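You operate a simulated robot arm through the tools that you are given. There is no shell and no other tool.

The job below is to be done with a simulated two-armed robot. You get a single attempt, and the scene is never put back.

Task
Set section A's funnel air to 3 bar and sweep air to 3 bar.
Fine: first stop, gob away and lock pin in.

The check looks at the end state, three seconds after you hand in, the way a careful person would. Anything else that was tipped, shoved, dropped, spilled or broken makes it a failure.

Robot
Two 7-joint arms with fingered hands on one trunk that stands fixed in place. Base frame: the origin is at the foot of the trunk, x ahead of it, y to its left, z up. Units: m, rad, N and s.
The left shoulder is at [0.012, 0.163, 1.27], the right one opposite. Each reaches about 1.215 m from its shoulder. Payload 4 kg a hand.
The tool frame of a hand sits at the grasp point between the pads (the TCP): z along the fingers, y along the line on which they close. The tips reach 0.036 m beyond it. The gripper opens to 0.124 m; its body begins 0.042 m behind the TCP. The gripper is a hand of 4 fingers: y runs from the thumb to the fingers, the wrist lies at [-0.015, -0.099, -0.189] in the tool frame.
Orientation is that of the tool frame in the base frame, as [roll, pitch, yaw] about the fixed x, y, z axes, in that order (R = Rz(yaw) Ry(pitch) Rx(roll)). With the fingers straight down and the wrist toward the robot, the tool's x, y and z point along [0, 1, 0], [1, 0, 0] and [0, 0, -1] of the base frame.

Tools
- The arms move only by the tool arm_command. It takes "left_moves", "right_moves" or both (then of equal length, played together; a hand with none holds still); each is a list of rows, each a list of 6 numbers: the shift along the base's x, y, z in units of 250 mm (1.0 is 250 mm), then the turn, a rotation vector about the base's x, y, z in units of 60 degrees (1.0 is 60 degrees). In form: [[dx, dy, dz, ax, ay, az], ...]. A call has 1 to 20 rows; each row is the pose to reach, as a shift and turn from the pose commanded when the call began. A call with a number of a shift or a turn outside -1 to 1 is refused whole. Each row takes 0.2 s and may step no farther than 0.05 m and 0.15 rad from the row before; otherwise, the whole call is refused. A pose out of reach is approached as far as the arm can. The call stops where the force on the tool passes 40 N (or 10 N more than at its start, if that is more) or the arm is blocked; 0.2 s more then pass. In this call time passes only in rows, and 0.2 s behind the last. It gives the time, the measured TCP pose, the force on the tool (base axes), the opening and the grip force at its end, in the units of the frame above (readings bear some noise), with the torque about the TCP (base axes, N m) and any sound that the robot's microphone picked up.
- Cameras (640 x 400 px; columns grow to the right, rows downward): "scene" is now at [0.0772, -0.0436, 1.5199]; the picture's right is [-0.46, -0.89, 0.00], its down [-0.32, 0.16, -0.93] and it looks along [0.83, -0.43, -0.36] (base axes); focal length 214 px, centre (320, 200). "left" rides on the left gripper at [-0.075, -0.086, -0.123] in its tool frame; the picture's right is [-0.70, -0.34, 0.63], its down [0.65, -0.68, 0.35] and it looks along [0.31, 0.65, 0.69] (tool axes); focal length 275 px, centre (320, 200). "right" rides on the right gripper at [0.075, -0.086, -0.123] in its tool frame; the picture's right is [-0.70, 0.34, -0.63], its down [-0.64, -0.68, 0.35] and it looks along [-0.31, 0.65, 0.69] (tool axes); focal length 275 px, centre (320, 200). There is no depth. A picture from a camera that has moved, and an enlarged one, comes with that camera's place and axes in the base frame and with its lens.
- camera(camera): a new picture of that camera. The clock stands still meanwhile.
- move_column(by): moves the trunk up (or, below 0, down) by that many m; the arms and the scene camera ride with it, the base frame stays. It gives what a move gives, with no picture.
- curl_fingers(index, middle, ring, thumb_bend, thumb_turn, hand): sets how far each is bent, from 0 (flat) to 1 (curled in); at 0.3 the hand is open as for a grip, at 0.7 the pads meet at the TCP. One left out holds its place. A second passes; each finger stops where it meets its share of the squeeze, and holds until it gets a number again. It is the only way to open and close the hand. It gives what a move gives, with no picture; readings hold the bend of each and the force on the fingers (four entries, about 0 where the hand has none), thumb and palm. thumb_turn goes from beside the hand (0) to across from the fingers (1), as for a grip.
- head_to(pan, tilt): turns the head with the scene camera to pan (to the left, within 1.501 rad either way) and tilt (down, from -0.506 to 1.204), counted from straight ahead of the robot (the tilt from the chest, where the trunk bows). It gives what a move gives.
- inspect(camera, box): a new picture of the part [left, top, right, bottom] of that camera's present view, enlarged. The clock stands still meanwhile.
- hand_in(): hands the job in; it is judged then, once.

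Nothing tells you positions but the pictures and the camera data. Unless the task says otherwise, let go and move clear before handing in.

The tools are called after ">>>" as a command line: name --argument value ..., lists and objects as JSON in quotes. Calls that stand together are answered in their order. arm_command: Moves the arms, as the interface text tells. Its arguments: {"type":"object","properties":{"left_moves":{"type":"array"},"right_moves":{"type":"array"}},"required":[]} The other tools are called the same way: move_column (by) moves the trunk up or down; curl_fingers (index, middle, ring, thumb_bend, thumb_turn, hand) moves the fingers one by one; head_to (pan, tilt) turns the head that bears the scene camera; camera (camera) takes a picture; inspect (camera, box) takes an enlarged picture of a part of a camera's view; hand_in () hands the job in.

At the start:

```text
time: 0.0
left_eef_pos: [0.6322, 0.0013, 1.6731]
left_tool_rot: [3.139, -0.001, 1.574]
left_ft_force: [-1.1, -0.1, -0.7]
left_ft_torque: [-0.01, -0.02, 0.0]
left_grip_width: 0.1236
left_grip_force: 0.0
left_shape: jaw
left_bend: [0.3, 0.3, 0.3, 0.3, 0.98]
left_finger forces: [0.1, 0.0, 0.1, 0.0, 0.1, 0.0]
right_eef_pos: [0.4745, -0.6031, 1.6329]
right_tool_rot: [3.14, 0.001, 1.57]
right_ft_force: [-0.1, -0.2, 0.6]
right_ft_torque: [0.01, -0.01, 0.0]
right_grip_width: 0.1235
right_grip_force: 0.0
right_shape: jaw
right_bend: [0.3, 0.3, 0.3, 0.3, 0.98]
right_finger forces: [0.0, 0.1, 0.1, 0.1, 0.0, 0.0]
trunk travel left (down, up): [-0.425, 0.053]
head pan, tilt (commanded): [-0.483, 0.36]
```

scene: 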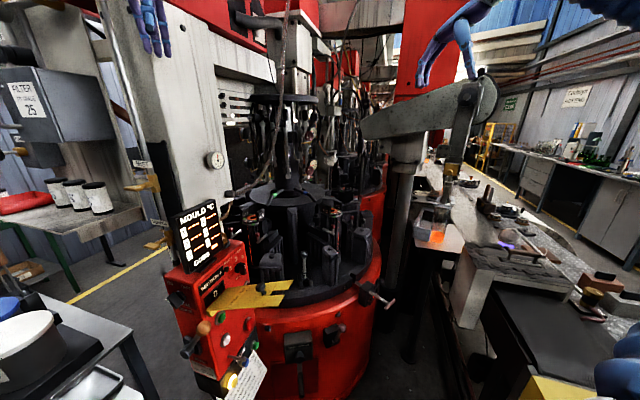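
right: 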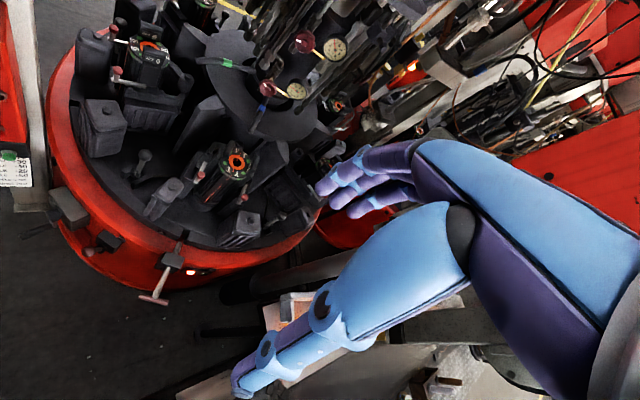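
left: 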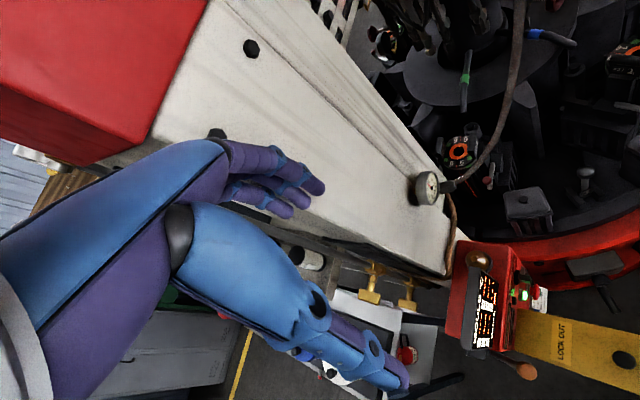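

I see a glass forming rotary machine (IS-type press) with a red control box, a lock-out yellow bar, gauges and hoses. I'll look closer to find section A, funnel air and sweep air controls before moving anything.

>>> inspect --camera "scene" --box '[150, 180, 310, 280]'

>>> inspect --camera "scene" --box '[150, 280, 310, 400]'

>>> inspect --camera "scene" --box '[240, 180, 400, 300]'

>>> inspect --camera "right" --box '[60, 0, 220, 100]'

>>> inspect --camera "right" --box '[120, 120, 280, 280]'

>>> inspect --camera "left" --box '[400, 220, 640, 400]'

```text
4.00 times, centred on (230, 230) of scene
camera zoom: at [0.0772, -0.0436, 1.5199], right [-0.46, -0.89, 0.0], down [-0.32, 0.16, -0.93], along [0.83, -0.43, -0.36], focal length 858 px, centre (680, 80)
```

zoom: 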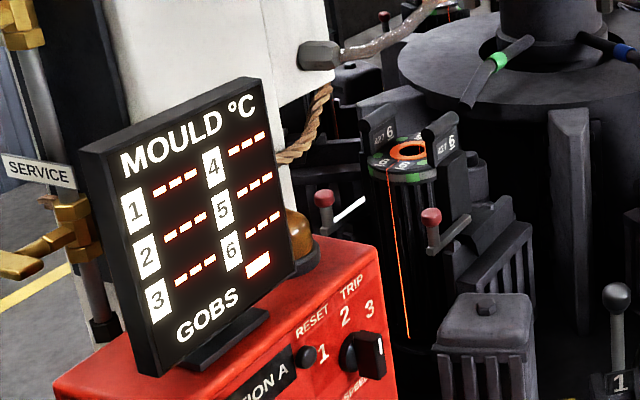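

```text
3.33 times, centred on (230, 340) of scene
camera zoom: at [0.0772, -0.0436, 1.5199], right [-0.46, -0.89, 0.0], down [-0.32, 0.16, -0.93], along [0.83, -0.43, -0.36], focal length 715 px, centre (620, -267)
```

zoom: 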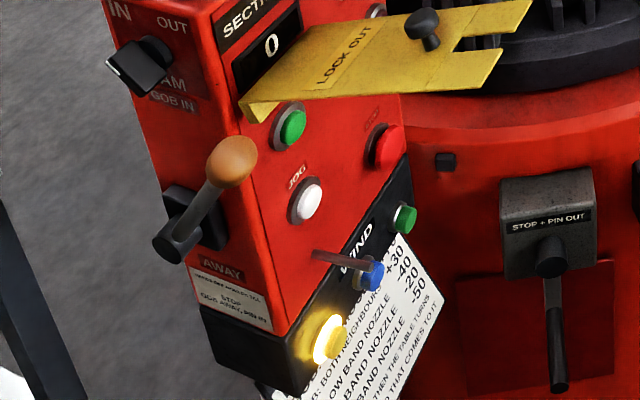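

```text
3.33 times, centred on (320, 240) of scene
camera zoom: at [0.0772, -0.0436, 1.5199], right [-0.46, -0.89, 0.0], down [-0.32, 0.16, -0.93], along [0.83, -0.43, -0.36], focal length 715 px, centre (320, 67)
```

zoom: 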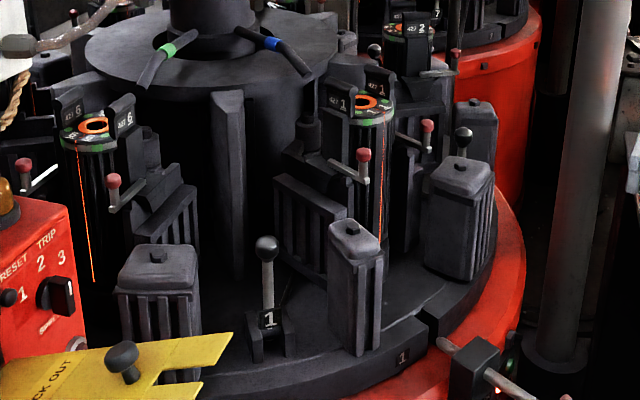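

```text
4.00 times, centred on (140, 50) of right
camera zoom: at [0.3883, -0.5284, 1.757], right [0.34, -0.7, 0.63], down [-0.68, -0.64, -0.35], along [0.65, -0.31, -0.69], focal length 1101 px, centre (1040, 800)
```

zoom: 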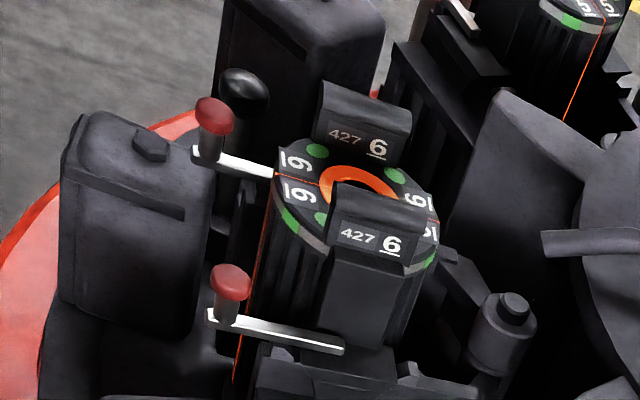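

```text
2.50 times, centred on (200, 200) of right
camera zoom: at [0.3883, -0.5284, 1.757], right [0.34, -0.7, 0.63], down [-0.68, -0.64, -0.35], along [0.65, -0.31, -0.69], focal length 688 px, centre (620, 200)
```

zoom: 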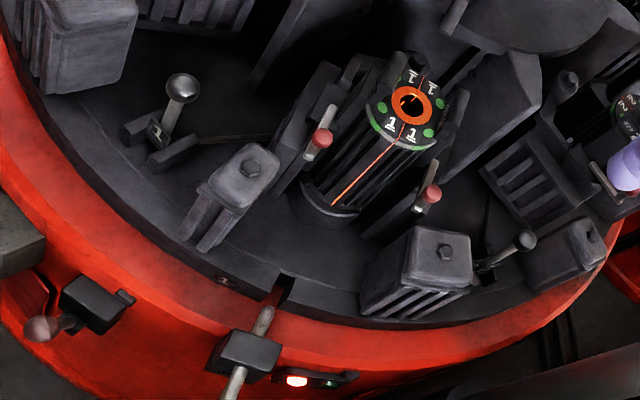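

```text
2.22 times, centred on (520, 310) of left
camera zoom: at [0.5455, -0.0741, 1.7963], right [-0.33, -0.7, -0.63], down [-0.68, 0.64, -0.35], along [0.65, 0.32, -0.69], focal length 612 px, centre (-124, -44)
```

zoom: 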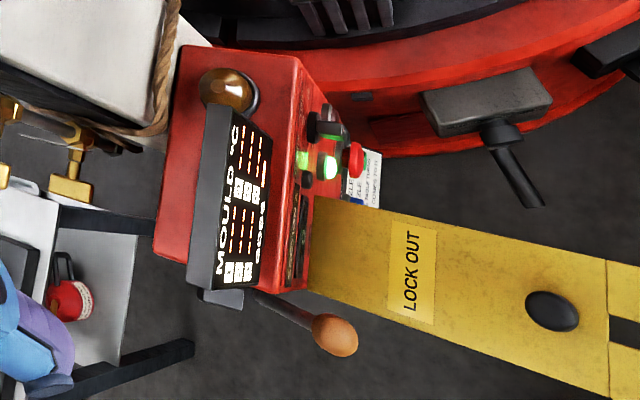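

The control box is "SECTION A", with a stop handle, gob lever and lock pin at the table rim. I'll read the labels and the gauges next.

>>> inspect --camera "right" --box '[230, 0, 390, 130]'

>>> inspect --camera "scene" --box '[170, 260, 230, 320]'

>>> inspect --camera "scene" --box '[180, 330, 280, 400]'

>>> inspect --camera "scene" --box '[190, 100, 350, 200]'

>>> inspect --camera "scene" --box '[270, 280, 410, 400]'

>>> inspect --camera "scene" --box '[0, 60, 200, 240]'

```text
3.08 times, centred on (310, 65) of right
camera zoom: at [0.3883, -0.5284, 1.757], right [0.34, -0.7, 0.63], down [-0.68, -0.64, -0.35], along [0.65, -0.31, -0.69], focal length 847 px, centre (351, 615)
```

zoom: 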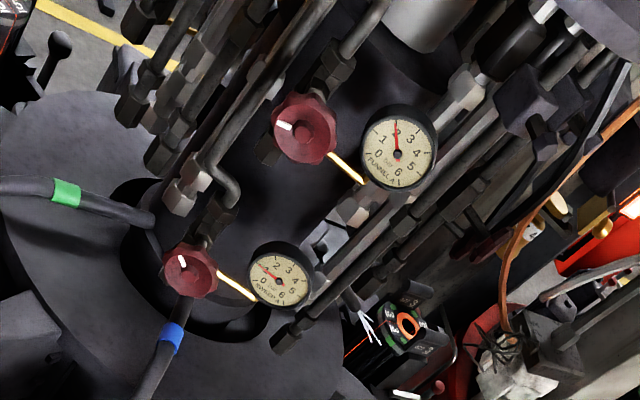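

```text
6.67 times, centred on (200, 290) of scene
camera zoom: at [0.0772, -0.0436, 1.5199], right [-0.46, -0.89, 0.0], down [-0.32, 0.16, -0.93], along [0.83, -0.43, -0.36], focal length 1430 px, centre (1120, -400)
```

zoom: 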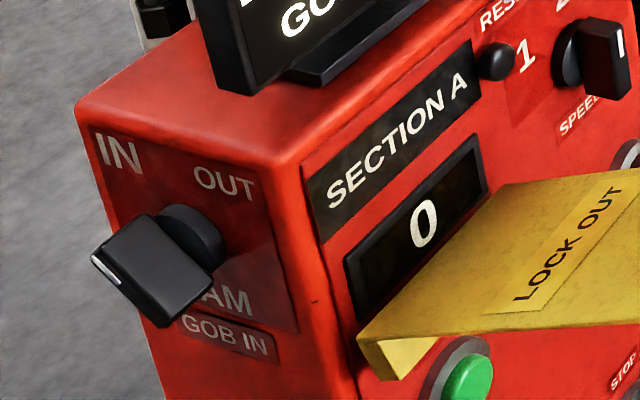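

```text
5.71 times, centred on (230, 365) of scene
camera zoom: at [0.0772, -0.0436, 1.5199], right [-0.46, -0.89, 0.0], down [-0.32, 0.16, -0.93], along [0.83, -0.43, -0.36], focal length 1226 px, centre (834, -743)
```

zoom: 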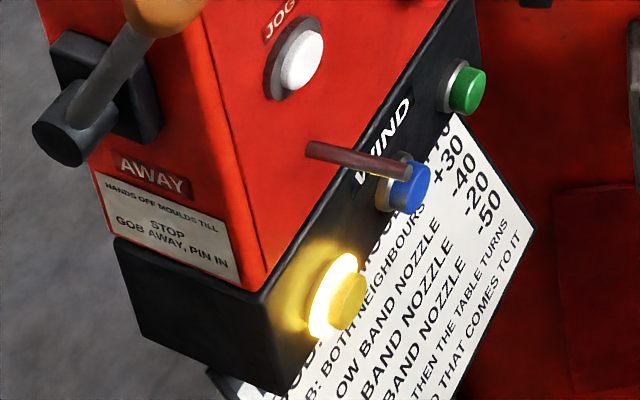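

```text
4.00 times, centred on (270, 150) of scene
camera zoom: at [0.0772, -0.0436, 1.5199], right [-0.46, -0.89, 0.0], down [-0.32, 0.16, -0.93], along [0.83, -0.43, -0.36], focal length 858 px, centre (520, 400)
```

zoom: 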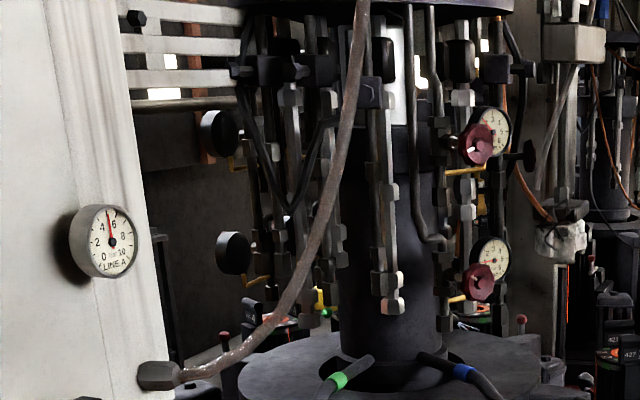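

```text
3.33 times, centred on (340, 340) of scene
camera zoom: at [0.0772, -0.0436, 1.5199], right [-0.46, -0.89, 0.0], down [-0.32, 0.16, -0.93], along [0.83, -0.43, -0.36], focal length 715 px, centre (253, -267)
```

zoom: 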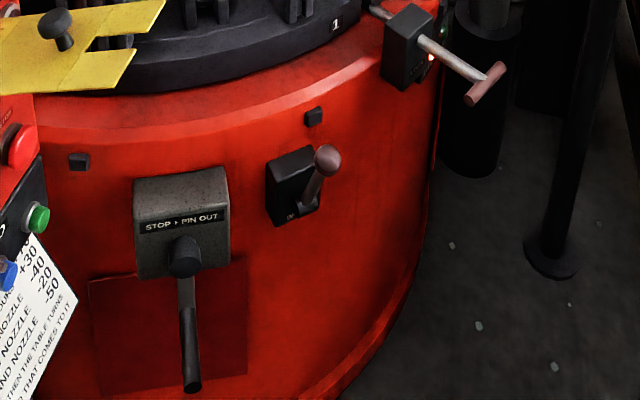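

```text
2.22 times, centred on (100, 150) of scene
camera zoom: at [0.0772, -0.0436, 1.5199], right [-0.46, -0.89, 0.0], down [-0.32, 0.16, -0.93], along [0.83, -0.43, -0.36], focal length 477 px, centre (809, 311)
```

zoom: 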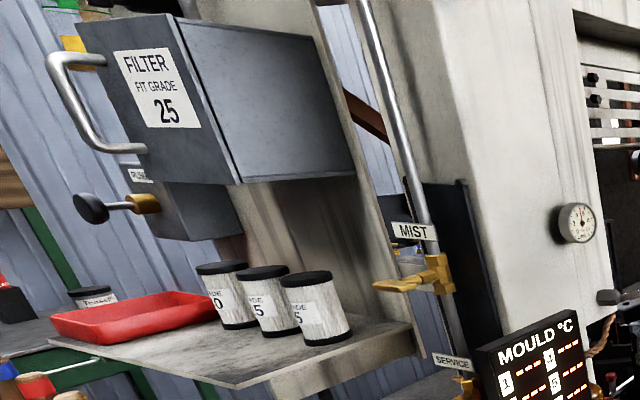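

Two red hand-knobs with dial gauges sit on the centre column. I'll zoom in on them to read names and pressures.

>>> inspect --camera "right" --box '[290, 20, 350, 60]'

>>> inspect --camera "right" --box '[255, 65, 315, 105]'

>>> inspect --camera "scene" --box '[300, 120, 330, 145]'

>>> inspect --camera "scene" --box '[300, 153, 330, 178]'

>>> inspect --camera "scene" --box '[205, 140, 235, 175]'

>>> inspect --camera "scene" --box '[310, 300, 400, 370]'

```text
10.00 times, centred on (320, 40) of right
camera zoom: at [0.3883, -0.5284, 1.757], right [0.34, -0.7, 0.63], down [-0.68, -0.64, -0.35], along [0.65, -0.31, -0.69], focal length 2753 px, centre (320, 1800)
```

zoom: 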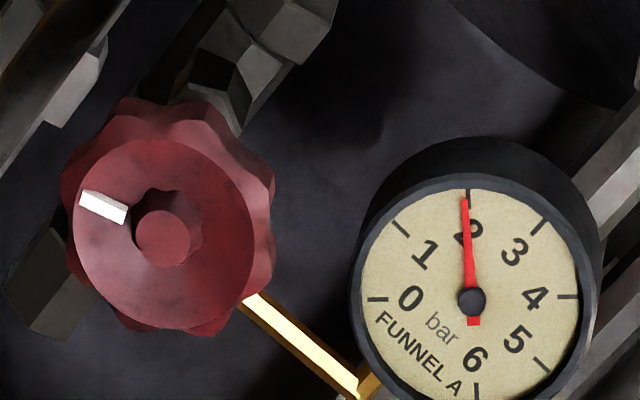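

```text
10.00 times, centred on (285, 85) of right
camera zoom: at [0.3883, -0.5284, 1.757], right [0.34, -0.7, 0.63], down [-0.68, -0.64, -0.35], along [0.65, -0.31, -0.69], focal length 2753 px, centre (670, 1350)
```

zoom: 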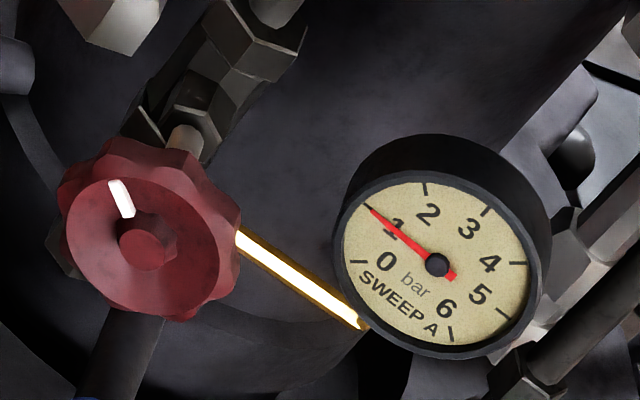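

```text
16.00 times, centred on (315, 132) of scene
camera zoom: at [0.0772, -0.0436, 1.5199], right [-0.46, -0.89, 0.0], down [-0.32, 0.16, -0.93], along [0.83, -0.43, -0.36], focal length 3432 px, centre (400, 1280)
```

zoom: 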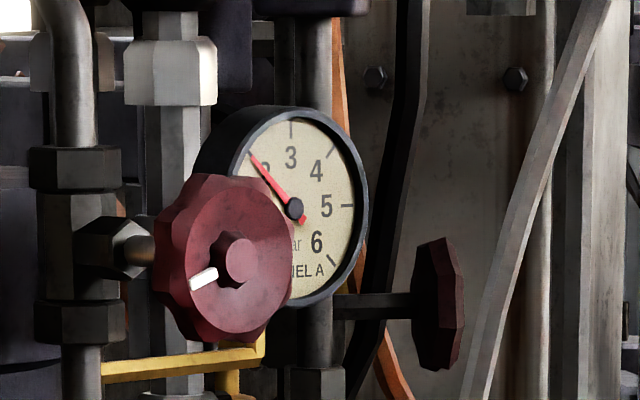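

```text
16.00 times, centred on (315, 166) of scene
camera zoom: at [0.0772, -0.0436, 1.5199], right [-0.46, -0.89, 0.0], down [-0.32, 0.16, -0.93], along [0.83, -0.43, -0.36], focal length 3432 px, centre (400, 752)
```

zoom: 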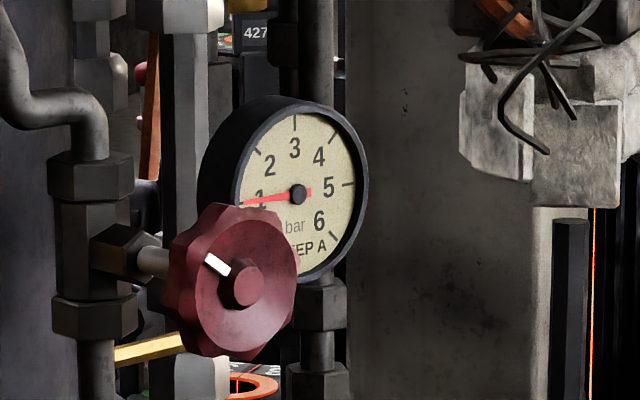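

```text
11.43 times, centred on (220, 158) of scene
camera zoom: at [0.0772, -0.0436, 1.5199], right [-0.46, -0.89, 0.0], down [-0.32, 0.16, -0.93], along [0.83, -0.43, -0.36], focal length 2451 px, centre (1463, 686)
```

zoom: 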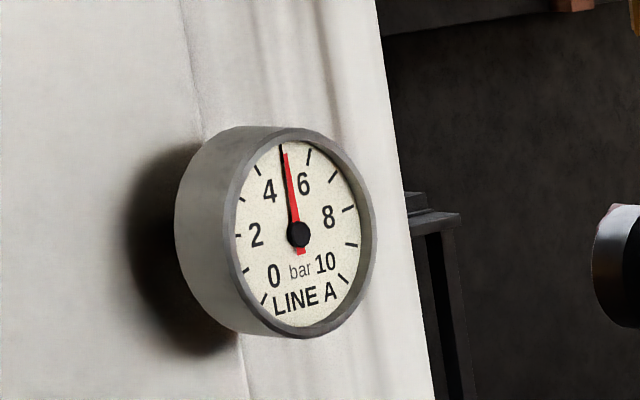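

```text
5.71 times, centred on (355, 335) of scene
camera zoom: at [0.0772, -0.0436, 1.5199], right [-0.46, -0.89, 0.0], down [-0.32, 0.16, -0.93], along [0.83, -0.43, -0.36], focal length 1226 px, centre (120, -571)
```

zoom: 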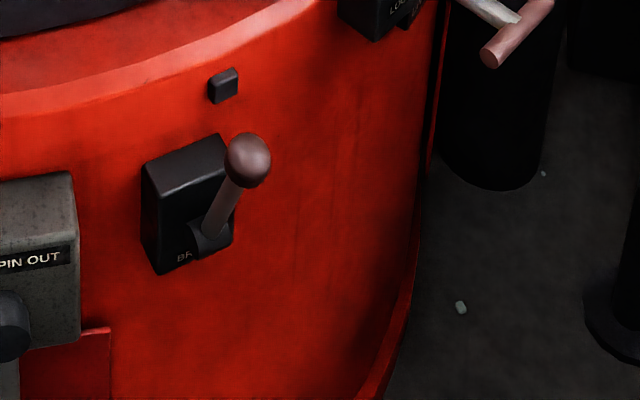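

FUNNEL A stands at 2 bar and SWEEP A at 1 bar, line pressure about 5.3. I'll turn the head to see the control box, card, pin and levers better.

>>> head_to --pan -0.35 --tilt 0.8

>>> camera --camera "scene"

```text
time: 0.9
left_eef_pos: [0.6318, 0.0008, 1.672]
left_tool_rot: [3.139, -0.001, 1.572]
left_ft_force: [-0.7, 0.3, -1.0]
left_ft_torque: [0.0, 0.03, 0.01]
left_grip_width: 0.1237
left_grip_force: 0.0
left_shape: jaw
left_bend: [0.3, 0.3, 0.3, 0.3, 0.98]
left_finger forces: [0.1, 0.0, 0.0, 0.0, 0.0, 0.0]
right_eef_pos: [0.4738, -0.603, 1.6331]
right_tool_rot: [3.142, 0.002, 1.57]
right_ft_force: [0.3, -0.7, 0.2]
right_ft_torque: [0.03, 0.02, 0.0]
right_grip_width: 0.1236
right_grip_force: 0.1
right_shape: jaw
right_bend: [0.3, 0.3, 0.3, 0.3, 0.98]
right_finger forces: [0.0, 0.1, 0.1, 0.0, 0.0, 0.0]
trunk travel left (down, up): [-0.425, 0.053]
head pan, tilt (commanded): [-0.351, 0.799]
```

```text
taken
camera scene: at [0.0703, -0.0281, 1.4812], right [-0.34, -0.94, 0.0], down [-0.68, 0.25, -0.69], along [0.65, -0.24, -0.72], focal length 214 px, centre (320, 200)
```

scene: 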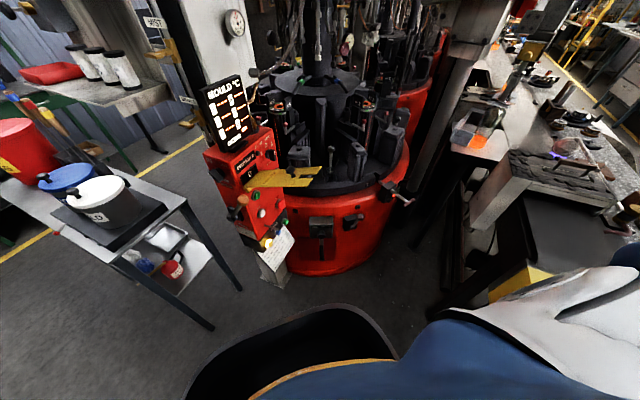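

>>> inspect --camera "scene" --box '[195, 120, 295, 200]'

>>> inspect --camera "scene" --box '[215, 190, 315, 270]'

>>> inspect --camera "scene" --box '[245, 220, 305, 270]'

>>> inspect --camera "scene" --box '[290, 170, 420, 270]'

>>> inspect --camera "scene" --box '[0, 80, 240, 320]'

>>> inspect --camera "scene" --box '[260, 0, 420, 200]'

```text
5.00 times, centred on (245, 160) of scene
camera zoom: at [0.0703, -0.0281, 1.4812], right [-0.34, -0.94, 0.0], down [-0.68, 0.25, -0.69], along [0.65, -0.24, -0.72], focal length 1072 px, centre (695, 400)
```

zoom: 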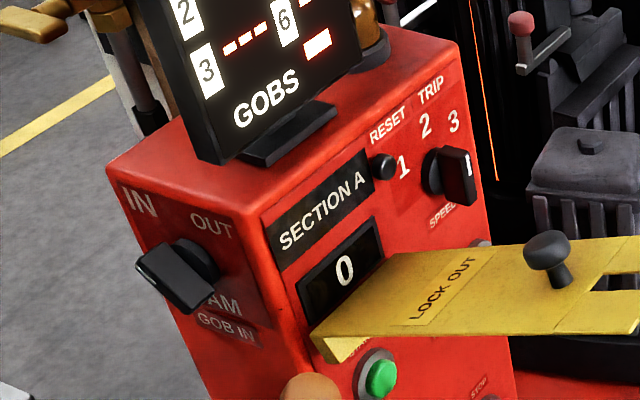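

```text
5.00 times, centred on (265, 230) of scene
camera zoom: at [0.0703, -0.0281, 1.4812], right [-0.34, -0.94, 0.0], down [-0.68, 0.25, -0.69], along [0.65, -0.24, -0.72], focal length 1072 px, centre (595, 50)
```

zoom: 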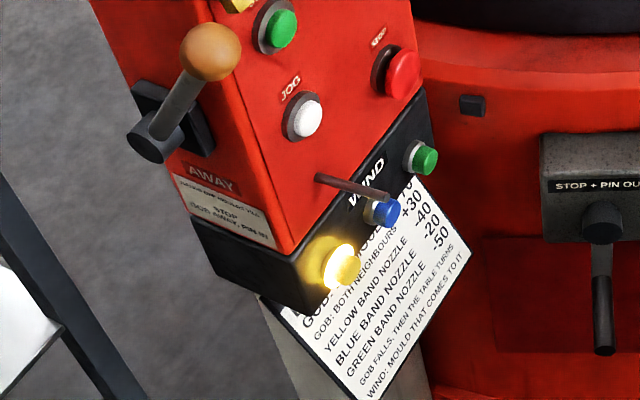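

```text
8.00 times, centred on (275, 245) of scene
camera zoom: at [0.0703, -0.0281, 1.4812], right [-0.34, -0.94, 0.0], down [-0.68, 0.25, -0.69], along [0.65, -0.24, -0.72], focal length 1716 px, centre (680, -160)
```

zoom: 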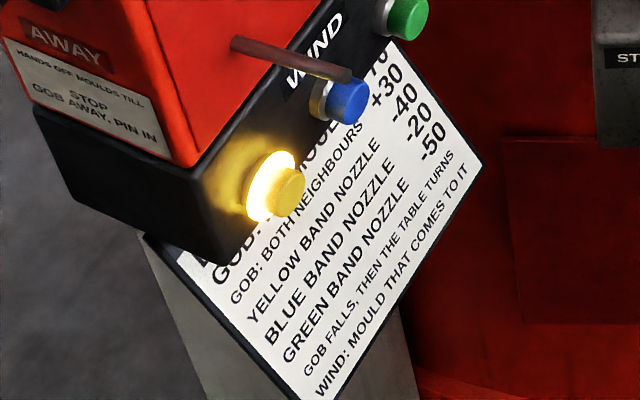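

```text
4.00 times, centred on (355, 220) of scene
camera zoom: at [0.0703, -0.0281, 1.4812], right [-0.34, -0.94, 0.0], down [-0.68, 0.25, -0.69], along [0.65, -0.24, -0.72], focal length 858 px, centre (180, 120)
```

zoom: 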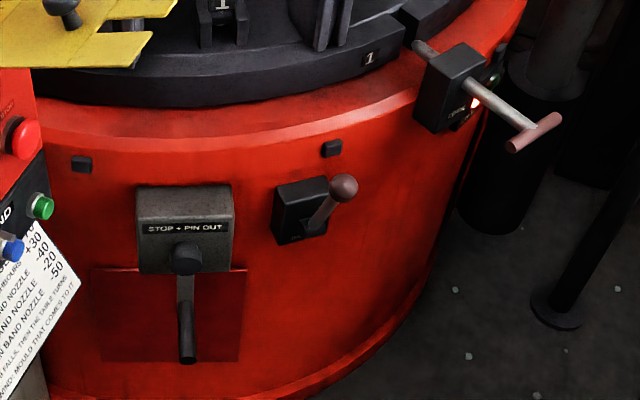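

```text
1.67 times, centred on (120, 200) of scene
camera zoom: at [0.0703, -0.0281, 1.4812], right [-0.34, -0.94, 0.0], down [-0.68, 0.25, -0.69], along [0.65, -0.24, -0.72], focal length 358 px, centre (653, 200)
```

zoom: 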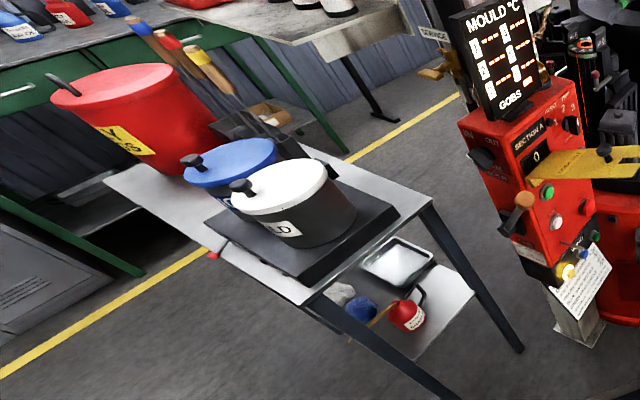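

```text
2.00 times, centred on (340, 100) of scene
camera zoom: at [0.0703, -0.0281, 1.4812], right [-0.34, -0.94, 0.0], down [-0.68, 0.25, -0.69], along [0.65, -0.24, -0.72], focal length 429 px, centre (280, 400)
```

zoom: 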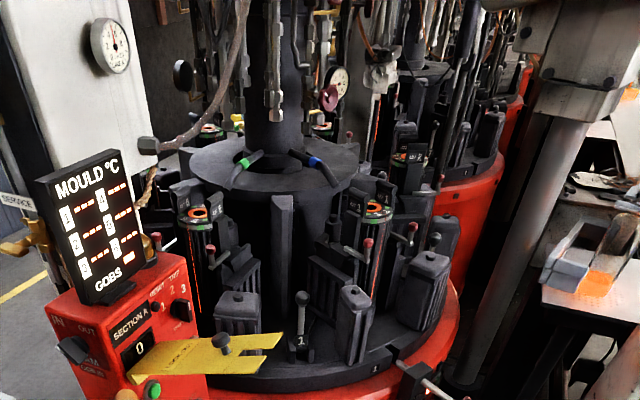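

The front face of the box points at about 45° toward me and to the right; STOP is near (0.67, -0.08, 0.85), the gob lever ball near (0.535, 0.03, 1.05), the pin handle near (0.55, -0.63, 0.77). I'll look at the right side and the left side for obstacles before moving the arms.

>>> head_to --pan -1.1 --tilt 0.7

>>> camera --camera "scene"

>>> head_to --pan 0.5 --tilt 0.7

>>> camera --camera "scene"

```text
time: 2.0
left_eef_pos: [0.6316, 0.0015, 1.6734]
left_tool_rot: [3.14, 0.0, 1.573]
left_ft_force: [0.4, 0.2, 0.4]
left_ft_torque: [0.0, 0.0, 0.02]
left_grip_width: 0.1236
left_grip_force: 0.0
left_shape: jaw
left_bend: [0.3, 0.3, 0.3, 0.3, 0.98]
left_finger forces: [0.0, 0.0, 0.1, 0.1, 0.0, 0.1]
right_eef_pos: [0.4744, -0.6034, 1.6329]
right_tool_rot: [-3.141, -0.001, 1.57]
right_ft_force: [-0.3, 0.2, 0.6]
right_ft_torque: [0.0, -0.01, -0.02]
right_grip_width: 0.1232
right_grip_force: 0.2
right_shape: jaw
right_bend: [0.3, 0.3, 0.3, 0.3, 0.98]
right_finger forces: [0.1, 0.0, 0.0, 0.1, 0.0, 0.1]
trunk travel left (down, up): [-0.425, 0.053]
head pan, tilt (commanded): [-1.1, 0.7]
```

```text
taken
camera scene: at [0.0332, -0.076, 1.4896], right [-0.89, -0.46, 0.01], down [-0.3, 0.57, -0.76], along [0.34, -0.68, -0.65], focal length 214 px, centre (320, 200)
```

scene: 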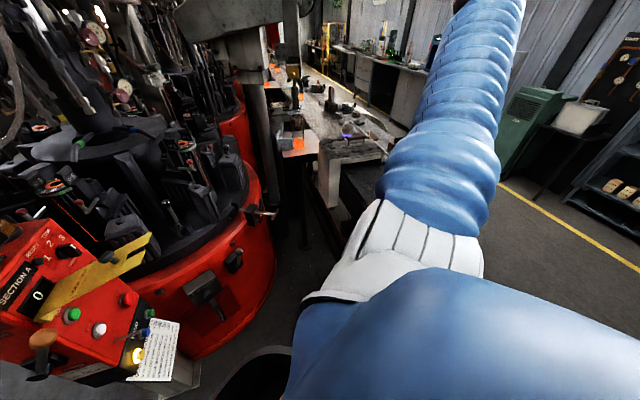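

```text
time: 3.7
left_eef_pos: [0.6315, 0.0008, 1.6726]
left_tool_rot: [3.137, -0.001, 1.572]
left_ft_force: [0.7, -0.2, 0.0]
left_ft_torque: [-0.01, -0.02, -0.02]
left_grip_width: 0.1236
left_grip_force: 0.0
left_shape: jaw
left_bend: [0.3, 0.3, 0.3, 0.3, 0.98]
left_finger forces: [0.1, 0.1, 0.1, 0.0, 0.0, 0.1]
right_eef_pos: [0.4727, -0.6035, 1.6331]
right_tool_rot: [3.14, 0.0, 1.569]
right_ft_force: [0.2, -0.6, -0.5]
right_ft_torque: [0.02, -0.03, 0.02]
right_grip_width: 0.1235
right_grip_force: 0.1
right_shape: jaw
right_bend: [0.3, 0.3, 0.3, 0.3, 0.98]
right_finger forces: [0.0, 0.0, 0.1, 0.1, 0.1, 0.0]
trunk travel left (down, up): [-0.425, 0.053]
head pan, tilt (commanded): [0.499, 0.7]
```

```text
taken
camera scene: at [0.0692, 0.0403, 1.4894], right [0.48, -0.88, 0.0], down [-0.57, -0.31, -0.76], along [0.67, 0.37, -0.65], focal length 214 px, centre (320, 200)
```

scene: 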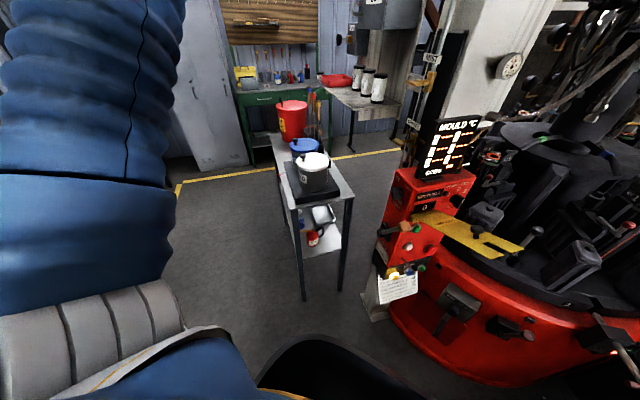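

From this side, the gob lever and left face are visible. Zooming in on the box from here.

>>> inspect --camera "scene" --box '[370, 150, 470, 230]'

>>> inspect --camera "scene" --box '[360, 210, 440, 310]'

>>> inspect --camera "left" --box '[400, 0, 640, 240]'

>>> camera --camera "right"

```text
5.00 times, centred on (420, 190) of scene
camera zoom: at [0.0692, 0.0403, 1.4894], right [0.48, -0.88, 0.0], down [-0.57, -0.31, -0.76], along [0.67, 0.37, -0.65], focal length 1072 px, centre (-180, 250)
```

zoom: 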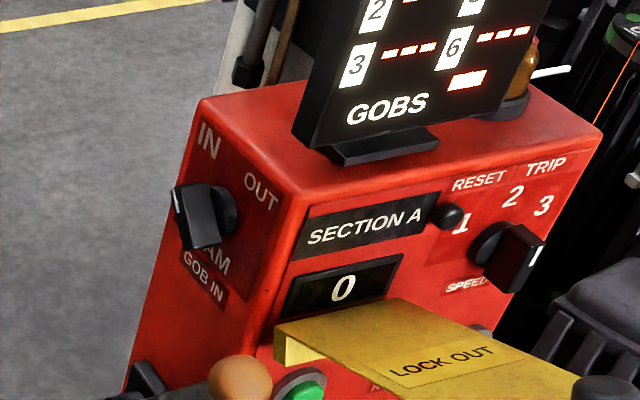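

```text
4.00 times, centred on (400, 260) of scene
camera zoom: at [0.0692, 0.0403, 1.4894], right [0.48, -0.88, 0.0], down [-0.57, -0.31, -0.76], along [0.67, 0.37, -0.65], focal length 858 px, centre (0, -40)
```

zoom: 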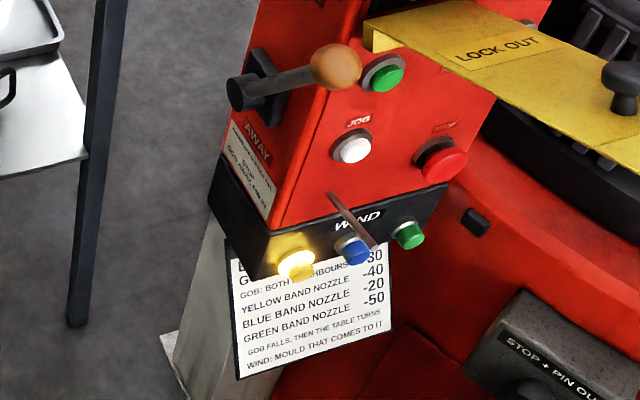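

```text
1.67 times, centred on (520, 120) of left
camera zoom: at [0.5456, -0.0741, 1.7962], right [-0.33, -0.7, -0.63], down [-0.68, 0.64, -0.35], along [0.65, 0.32, -0.69], focal length 459 px, centre (-13, 333)
```

zoom: 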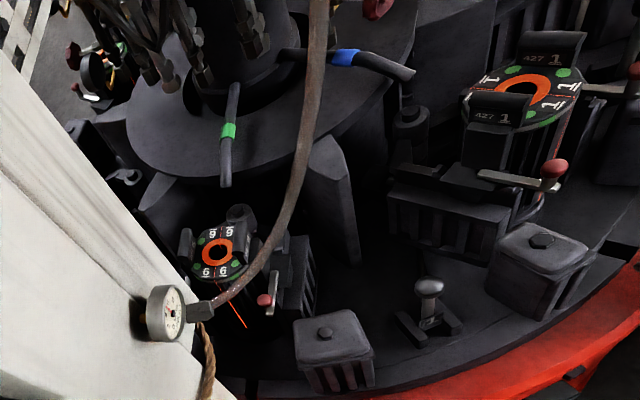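

```text
taken
camera right: at [0.3883, -0.5284, 1.7571], right [0.34, -0.7, 0.63], down [-0.68, -0.64, -0.35], along [0.65, -0.31, -0.69], focal length 275 px, centre (320, 200)
```

right: 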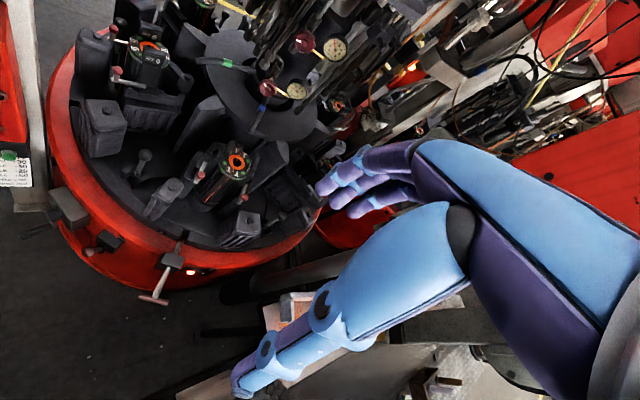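

Everything on the box is clear now: STOP is a red mushroom button low right on the front face, and the gob lever's orange ball is up at GOB IN. I'll pinch the right hand's fingers into a poking tip and begin bringing that hand down, rotating it toward the box.

>>> curl_fingers --hand "right" --index 0.7 --middle 0.7 --ring 0.7 --thumb_bend 0.7 --thumb_turn 1.0

>>> arm_command --right_moves '[[-0.03, 0.041, -0.093, 0.0392, -0.0946, 0.0679], [-0.06, 0.082, -0.186, 0.0784, -0.1892, 0.1358], [-0.09, 0.123, -0.28, 0.1176, -0.2838, 0.2037], [-0.12, 0.165, -0.373, 0.1568, -0.3784, 0.2716], [-0.15, 0.206, -0.466, 0.196, -0.473, 0.3395], [-0.179, 0.247, -0.559, 0.2352, -0.5676, 0.4074], [-0.209, 0.288, -0.652, 0.2744, -0.6622, 0.4753], [-0.238, 0.33, -0.746, 0.3136, -0.7568, 0.5432], [-0.268, 0.371, -0.839, 0.3528, -0.8514, 0.6111], [-0.298, 0.412, -0.932, 0.392, -0.946, 0.679]]'

>>> head_to --pan -0.5 --tilt 0.6

>>> camera --camera "scene"

>>> camera --camera "right"

```text
time: 4.7
left_eef_pos: [0.6321, 0.0014, 1.6723]
left_tool_rot: [3.138, 0.001, 1.572]
left_ft_force: [-0.3, 0.3, -0.5]
left_ft_torque: [0.0, -0.03, 0.0]
left_grip_width: 0.1237
left_grip_force: 0.0
left_shape: jaw
left_bend: [0.3, 0.3, 0.3, 0.3, 0.98]
left_finger forces: [0.1, 0.0, 0.0, 0.0, 0.1, 0.0]
right_eef_pos: [0.4737, -0.6033, 1.6334]
right_tool_rot: [3.14, 0.001, 1.57]
right_ft_force: [-0.2, -0.3, -0.2]
right_ft_torque: [0.0, 0.02, 0.0]
right_grip_width: 0.0019
right_grip_force: 0.0
right_shape: fingers
right_bend: [0.7, 0.7, 0.7, 0.7, 1.0]
right_finger forces: [0.1, 0.1, 0.0, 0.0, 0.0, 0.0]
trunk travel left (down, up): [-0.425, 0.053]
head pan, tilt (commanded): [0.499, 0.7]
```

```text
time: 6.9
left_eef_pos: [0.6331, 0.0016, 1.6732]
left_tool_rot: [3.139, 0.0, 1.573]
left_ft_force: [-0.7, 0.6, -0.5]
left_ft_torque: [-0.01, -0.02, 0.02]
left_grip_width: 0.1234
left_grip_force: 0.0
left_shape: jaw
left_bend: [0.3, 0.3, 0.3, 0.3, 0.98]
left_finger forces: [0.0, 0.1, 0.1, 0.0, 0.1, 0.0]
right_eef_pos: [0.3998, -0.5009, 1.3997]
right_tool_rot: [2.092, 0.0, 2.357]
right_ft_force: [1.0, -0.2, 0.9]
right_ft_torque: [0.01, -0.01, -0.01]
right_grip_width: 0.0019
right_grip_force: 0.1
right_shape: fingers
right_bend: [0.7, 0.7, 0.7, 0.7, 1.0]
right_finger forces: [0.0, 0.0, 0.1, 0.0, 0.0, 0.0]
trunk travel left (down, up): [-0.425, 0.053]
head pan, tilt (commanded): [0.499, 0.7]
```

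```text
time: 8.1
left_eef_pos: [0.6316, 0.0009, 1.6727]
left_tool_rot: [3.139, 0.0, 1.571]
left_ft_force: [0.3, -0.7, -0.2]
left_ft_torque: [0.02, 0.02, 0.02]
left_grip_width: 0.1236
left_grip_force: 0.0
left_shape: jaw
left_bend: [0.3, 0.3, 0.3, 0.3, 0.98]
left_finger forces: [0.0, 0.1, 0.0, 0.0, 0.0, 0.0]
right_eef_pos: [0.3995, -0.5003, 1.4008]
right_tool_rot: [2.094, 0.0, 2.356]
right_ft_force: [-0.3, -0.2, 0.0]
right_ft_torque: [-0.01, 0.01, -0.02]
right_grip_width: 0.0018
right_grip_force: 0.0
right_shape: fingers
right_bend: [0.7, 0.7, 0.7, 0.7, 1.0]
right_finger forces: [0.0, 0.0, 0.1, 0.0, 0.0, 0.0]
trunk travel left (down, up): [-0.425, 0.053]
head pan, tilt (commanded): [-0.499, 0.6]
```

```text
taken
camera scene: at [0.0722, -0.0425, 1.498], right [-0.48, -0.88, 0.0], down [-0.5, 0.27, -0.82], along [0.72, -0.39, -0.57], focal length 214 px, centre (320, 200)
```

scene: 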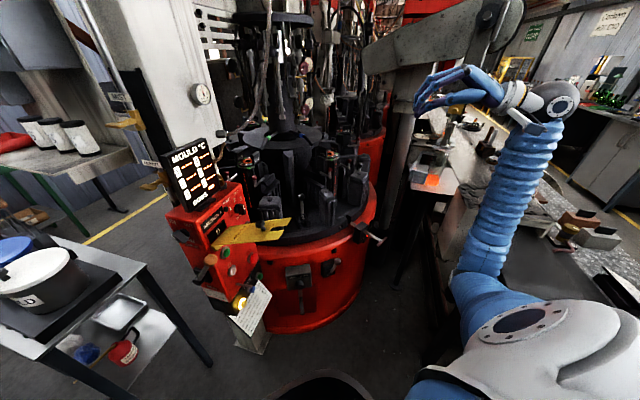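

```text
taken
camera right: at [0.2417, -0.553, 1.389], right [0.22, -0.76, 0.61], down [0.43, -0.48, -0.76], along [0.88, 0.43, 0.22], focal length 275 px, centre (320, 200)
```

right: 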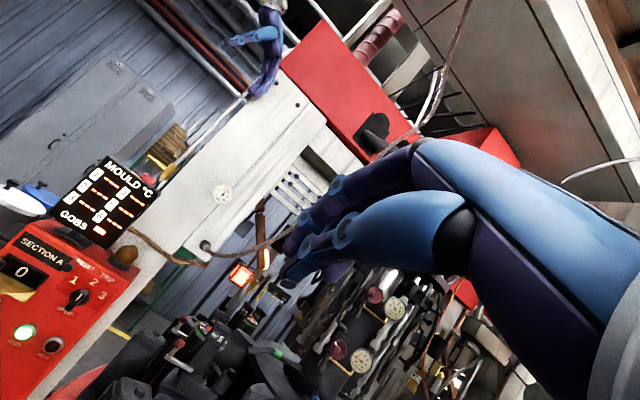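

The START lamp glows green, so the section is running; the hand moved cleanly. I'll keep lowering the right hand, staying to the right of and then below the yellow LOCK OUT flap.

>>> arm_command --right_moves '[[0, 0.05, -0.125, 0, 0, 0], [0, 0.1, -0.25, 0, 0, 0], [0, 0.15, -0.375, 0, 0, 0], [0, 0.2, -0.5, 0, 0, 0], [0, 0.25, -0.625, 0, 0, 0], [0, 0.3, -0.75, 0, 0, 0], [0, 0.35, -0.875, 0, 0, 0], [0, 0.4, -1.0, 0, 0, 0]]'

>>> arm_command --right_moves '[[0.03, 0.05, -0.125, 0, 0, 0], [0.06, 0.1, -0.25, 0, 0, 0], [0.09, 0.15, -0.375, 0, 0, 0], [0.12, 0.2, -0.5, 0, 0, 0], [0.15, 0.25, -0.625, 0, 0, 0], [0.18, 0.3, -0.75, 0, 0, 0], [0.21, 0.35, -0.875, 0, 0, 0], [0.24, 0.4, -1.0, 0, 0, 0]]'

>>> camera --camera "scene"

>>> camera --camera "right"

```text
time: 9.9
left_eef_pos: [0.6314, 0.0015, 1.6739]
left_tool_rot: [3.14, 0.0, 1.573]
left_ft_force: [-0.6, 0.7, -0.4]
left_ft_torque: [-0.03, -0.02, 0.0]
left_grip_width: 0.1235
left_grip_force: 0.0
left_shape: jaw
left_bend: [0.3, 0.3, 0.3, 0.3, 0.98]
left_finger forces: [0.1, 0.1, 0.0, 0.0, 0.0, 0.0]
right_eef_pos: [0.3987, -0.399, 1.1503]
right_tool_rot: [2.092, -0.001, 2.36]
right_ft_force: [0.7, 1.7, 0.0]
right_ft_torque: [0.01, 0.0, 0.0]
right_grip_width: 0.0019
right_grip_force: 0.1
right_shape: fingers
right_bend: [0.7, 0.7, 0.7, 0.7, 1.0]
right_finger forces: [0.0, 0.0, 0.0, 0.1, 0.0, 0.0]
trunk travel left (down, up): [-0.425, 0.053]
head pan, tilt (commanded): [-0.499, 0.6]
```

```text
time: 11.7
left_eef_pos: [0.6318, 0.0022, 1.6735]
left_tool_rot: [3.141, 0.0, 1.573]
left_ft_force: [-0.3, 1.8, -0.8]
left_ft_torque: [-0.04, 0.02, -0.01]
left_grip_width: 0.1233
left_grip_force: 0.0
left_shape: jaw
left_bend: [0.3, 0.3, 0.3, 0.3, 0.98]
left_finger forces: [0.0, 0.1, 0.0, 0.0, 0.0, 0.0]
right_eef_pos: [0.46, -0.3004, 0.9004]
right_tool_rot: [2.094, 0.001, 2.356]
right_ft_force: [0.2, 0.5, -0.3]
right_ft_torque: [-0.02, -0.01, 0.0]
right_grip_width: 0.0023
right_grip_force: 0.1
right_shape: fingers
right_bend: [0.7, 0.7, 0.7, 0.7, 1.0]
right_finger forces: [0.0, 0.0, 0.0, 0.0, 0.0, 0.0]
trunk travel left (down, up): [-0.425, 0.053]
head pan, tilt (commanded): [-0.499, 0.6]
```

```text
taken
camera scene: at [0.0724, -0.0423, 1.498], right [-0.48, -0.88, 0.0], down [-0.5, 0.27, -0.82], along [0.72, -0.39, -0.57], focal length 214 px, centre (320, 200)
```

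scene: 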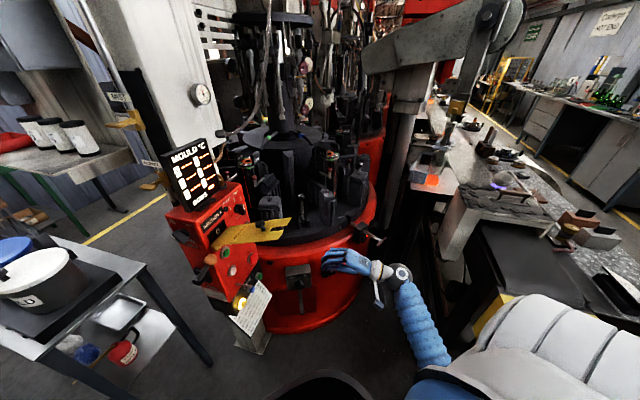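

```text
taken
camera right: at [0.3017, -0.3528, 0.8881], right [0.22, -0.76, 0.61], down [0.43, -0.48, -0.76], along [0.88, 0.43, 0.22], focal length 275 px, centre (320, 200)
```

right: 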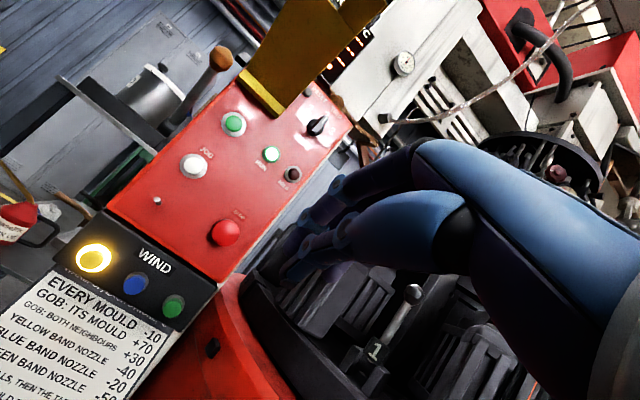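

A very good view of the box front from the right hand camera. I'll zoom to confirm the labels.

>>> inspect --camera "right" --box '[120, 60, 360, 280]'

>>> inspect --camera "right" --box '[190, 200, 270, 260]'

>>> inspect --camera "right" --box '[240, 130, 320, 190]'

```text
1.82 times, centred on (240, 170) of right
camera zoom: at [0.3017, -0.3528, 0.8881], right [0.22, -0.76, 0.61], down [0.43, -0.48, -0.76], along [0.88, 0.43, 0.22], focal length 500 px, centre (466, 254)
```

zoom: 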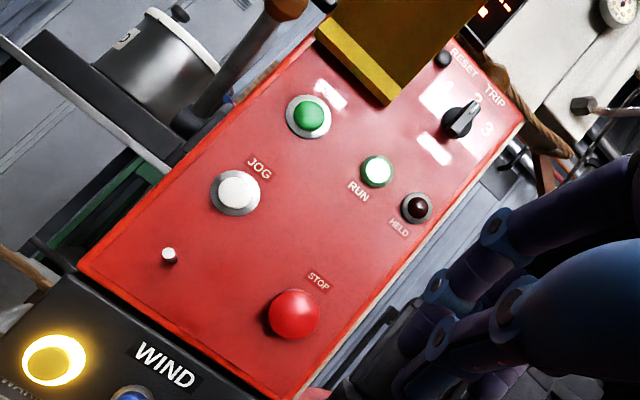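

```text
6.67 times, centred on (230, 230) of right
camera zoom: at [0.3017, -0.3528, 0.8881], right [0.22, -0.76, 0.61], down [0.43, -0.48, -0.76], along [0.88, 0.43, 0.22], focal length 1835 px, centre (920, 0)
```

zoom: 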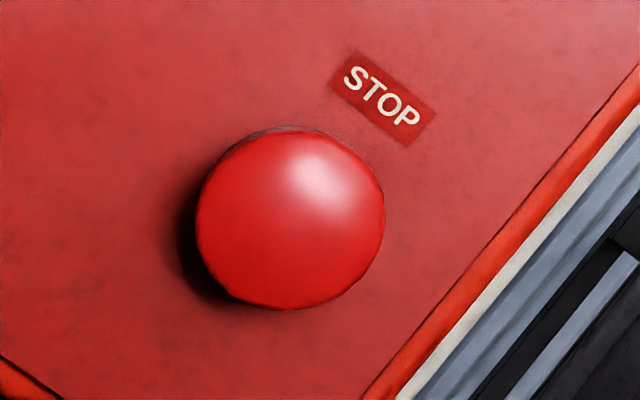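

```text
6.67 times, centred on (280, 160) of right
camera zoom: at [0.3017, -0.3528, 0.8881], right [0.22, -0.76, 0.61], down [0.43, -0.48, -0.76], along [0.88, 0.43, 0.22], focal length 1835 px, centre (587, 467)
```

zoom: 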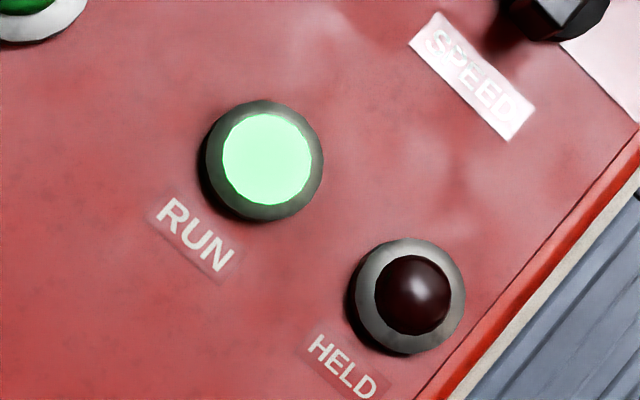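

RUN is lit and HELD is dark, and STOP is confirmed at about (0.665, -0.079, 0.853). I'll move in front of it and then push slowly along the face normal.

>>> arm_command --right_moves '[[0.09, 0.102, -0.024, 0, 0, 0], [0.18, 0.205, -0.047, 0, 0, 0], [0.269, 0.307, -0.07, 0, 0, 0], [0.359, 0.41, -0.093, 0, 0, 0], [0.448, 0.512, -0.116, 0, 0, 0]]'

>>> camera --camera "right"

>>> inspect --camera "scene" --box '[180, 180, 340, 320]'

```text
time: 12.9
left_eef_pos: [0.6314, 0.0016, 1.6733]
left_tool_rot: [3.139, 0.0, 1.571]
left_ft_force: [-0.7, 0.4, -0.3]
left_ft_torque: [0.02, -0.01, 0.01]
left_grip_width: 0.1236
left_grip_force: 0.1
left_shape: jaw
left_bend: [0.3, 0.3, 0.3, 0.3, 0.98]
left_finger forces: [0.0, 0.1, 0.0, 0.0, 0.1, 0.1]
right_eef_pos: [0.5716, -0.1721, 0.8719]
right_tool_rot: [2.093, -0.001, 2.358]
right_ft_force: [-0.3, 0.1, 0.0]
right_ft_torque: [-0.02, 0.0, 0.02]
right_grip_width: 0.0017
right_grip_force: 0.0
right_shape: fingers
right_bend: [0.7, 0.7, 0.7, 0.7, 1.0]
right_finger forces: [0.0, 0.0, 0.0, 0.0, 0.1, 0.0]
trunk travel left (down, up): [-0.425, 0.053]
head pan, tilt (commanded): [-0.499, 0.6]
```

```text
taken
camera right: at [0.413, -0.2248, 0.8599], right [0.22, -0.76, 0.61], down [0.43, -0.48, -0.76], along [0.88, 0.43, 0.22], focal length 275 px, centre (320, 200)
```

right: 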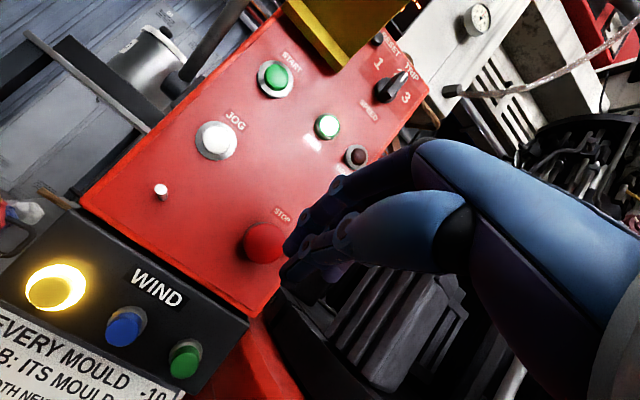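

```text
2.86 times, centred on (260, 250) of scene
camera zoom: at [0.0727, -0.0423, 1.498], right [-0.48, -0.88, 0.0], down [-0.5, 0.27, -0.82], along [0.72, -0.4, -0.57], focal length 613 px, centre (491, 57)
```

zoom: 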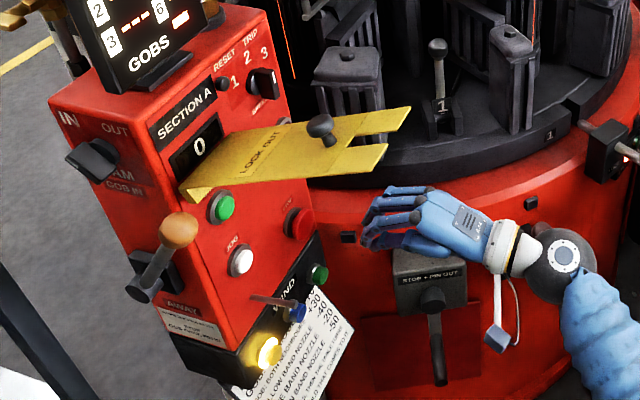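

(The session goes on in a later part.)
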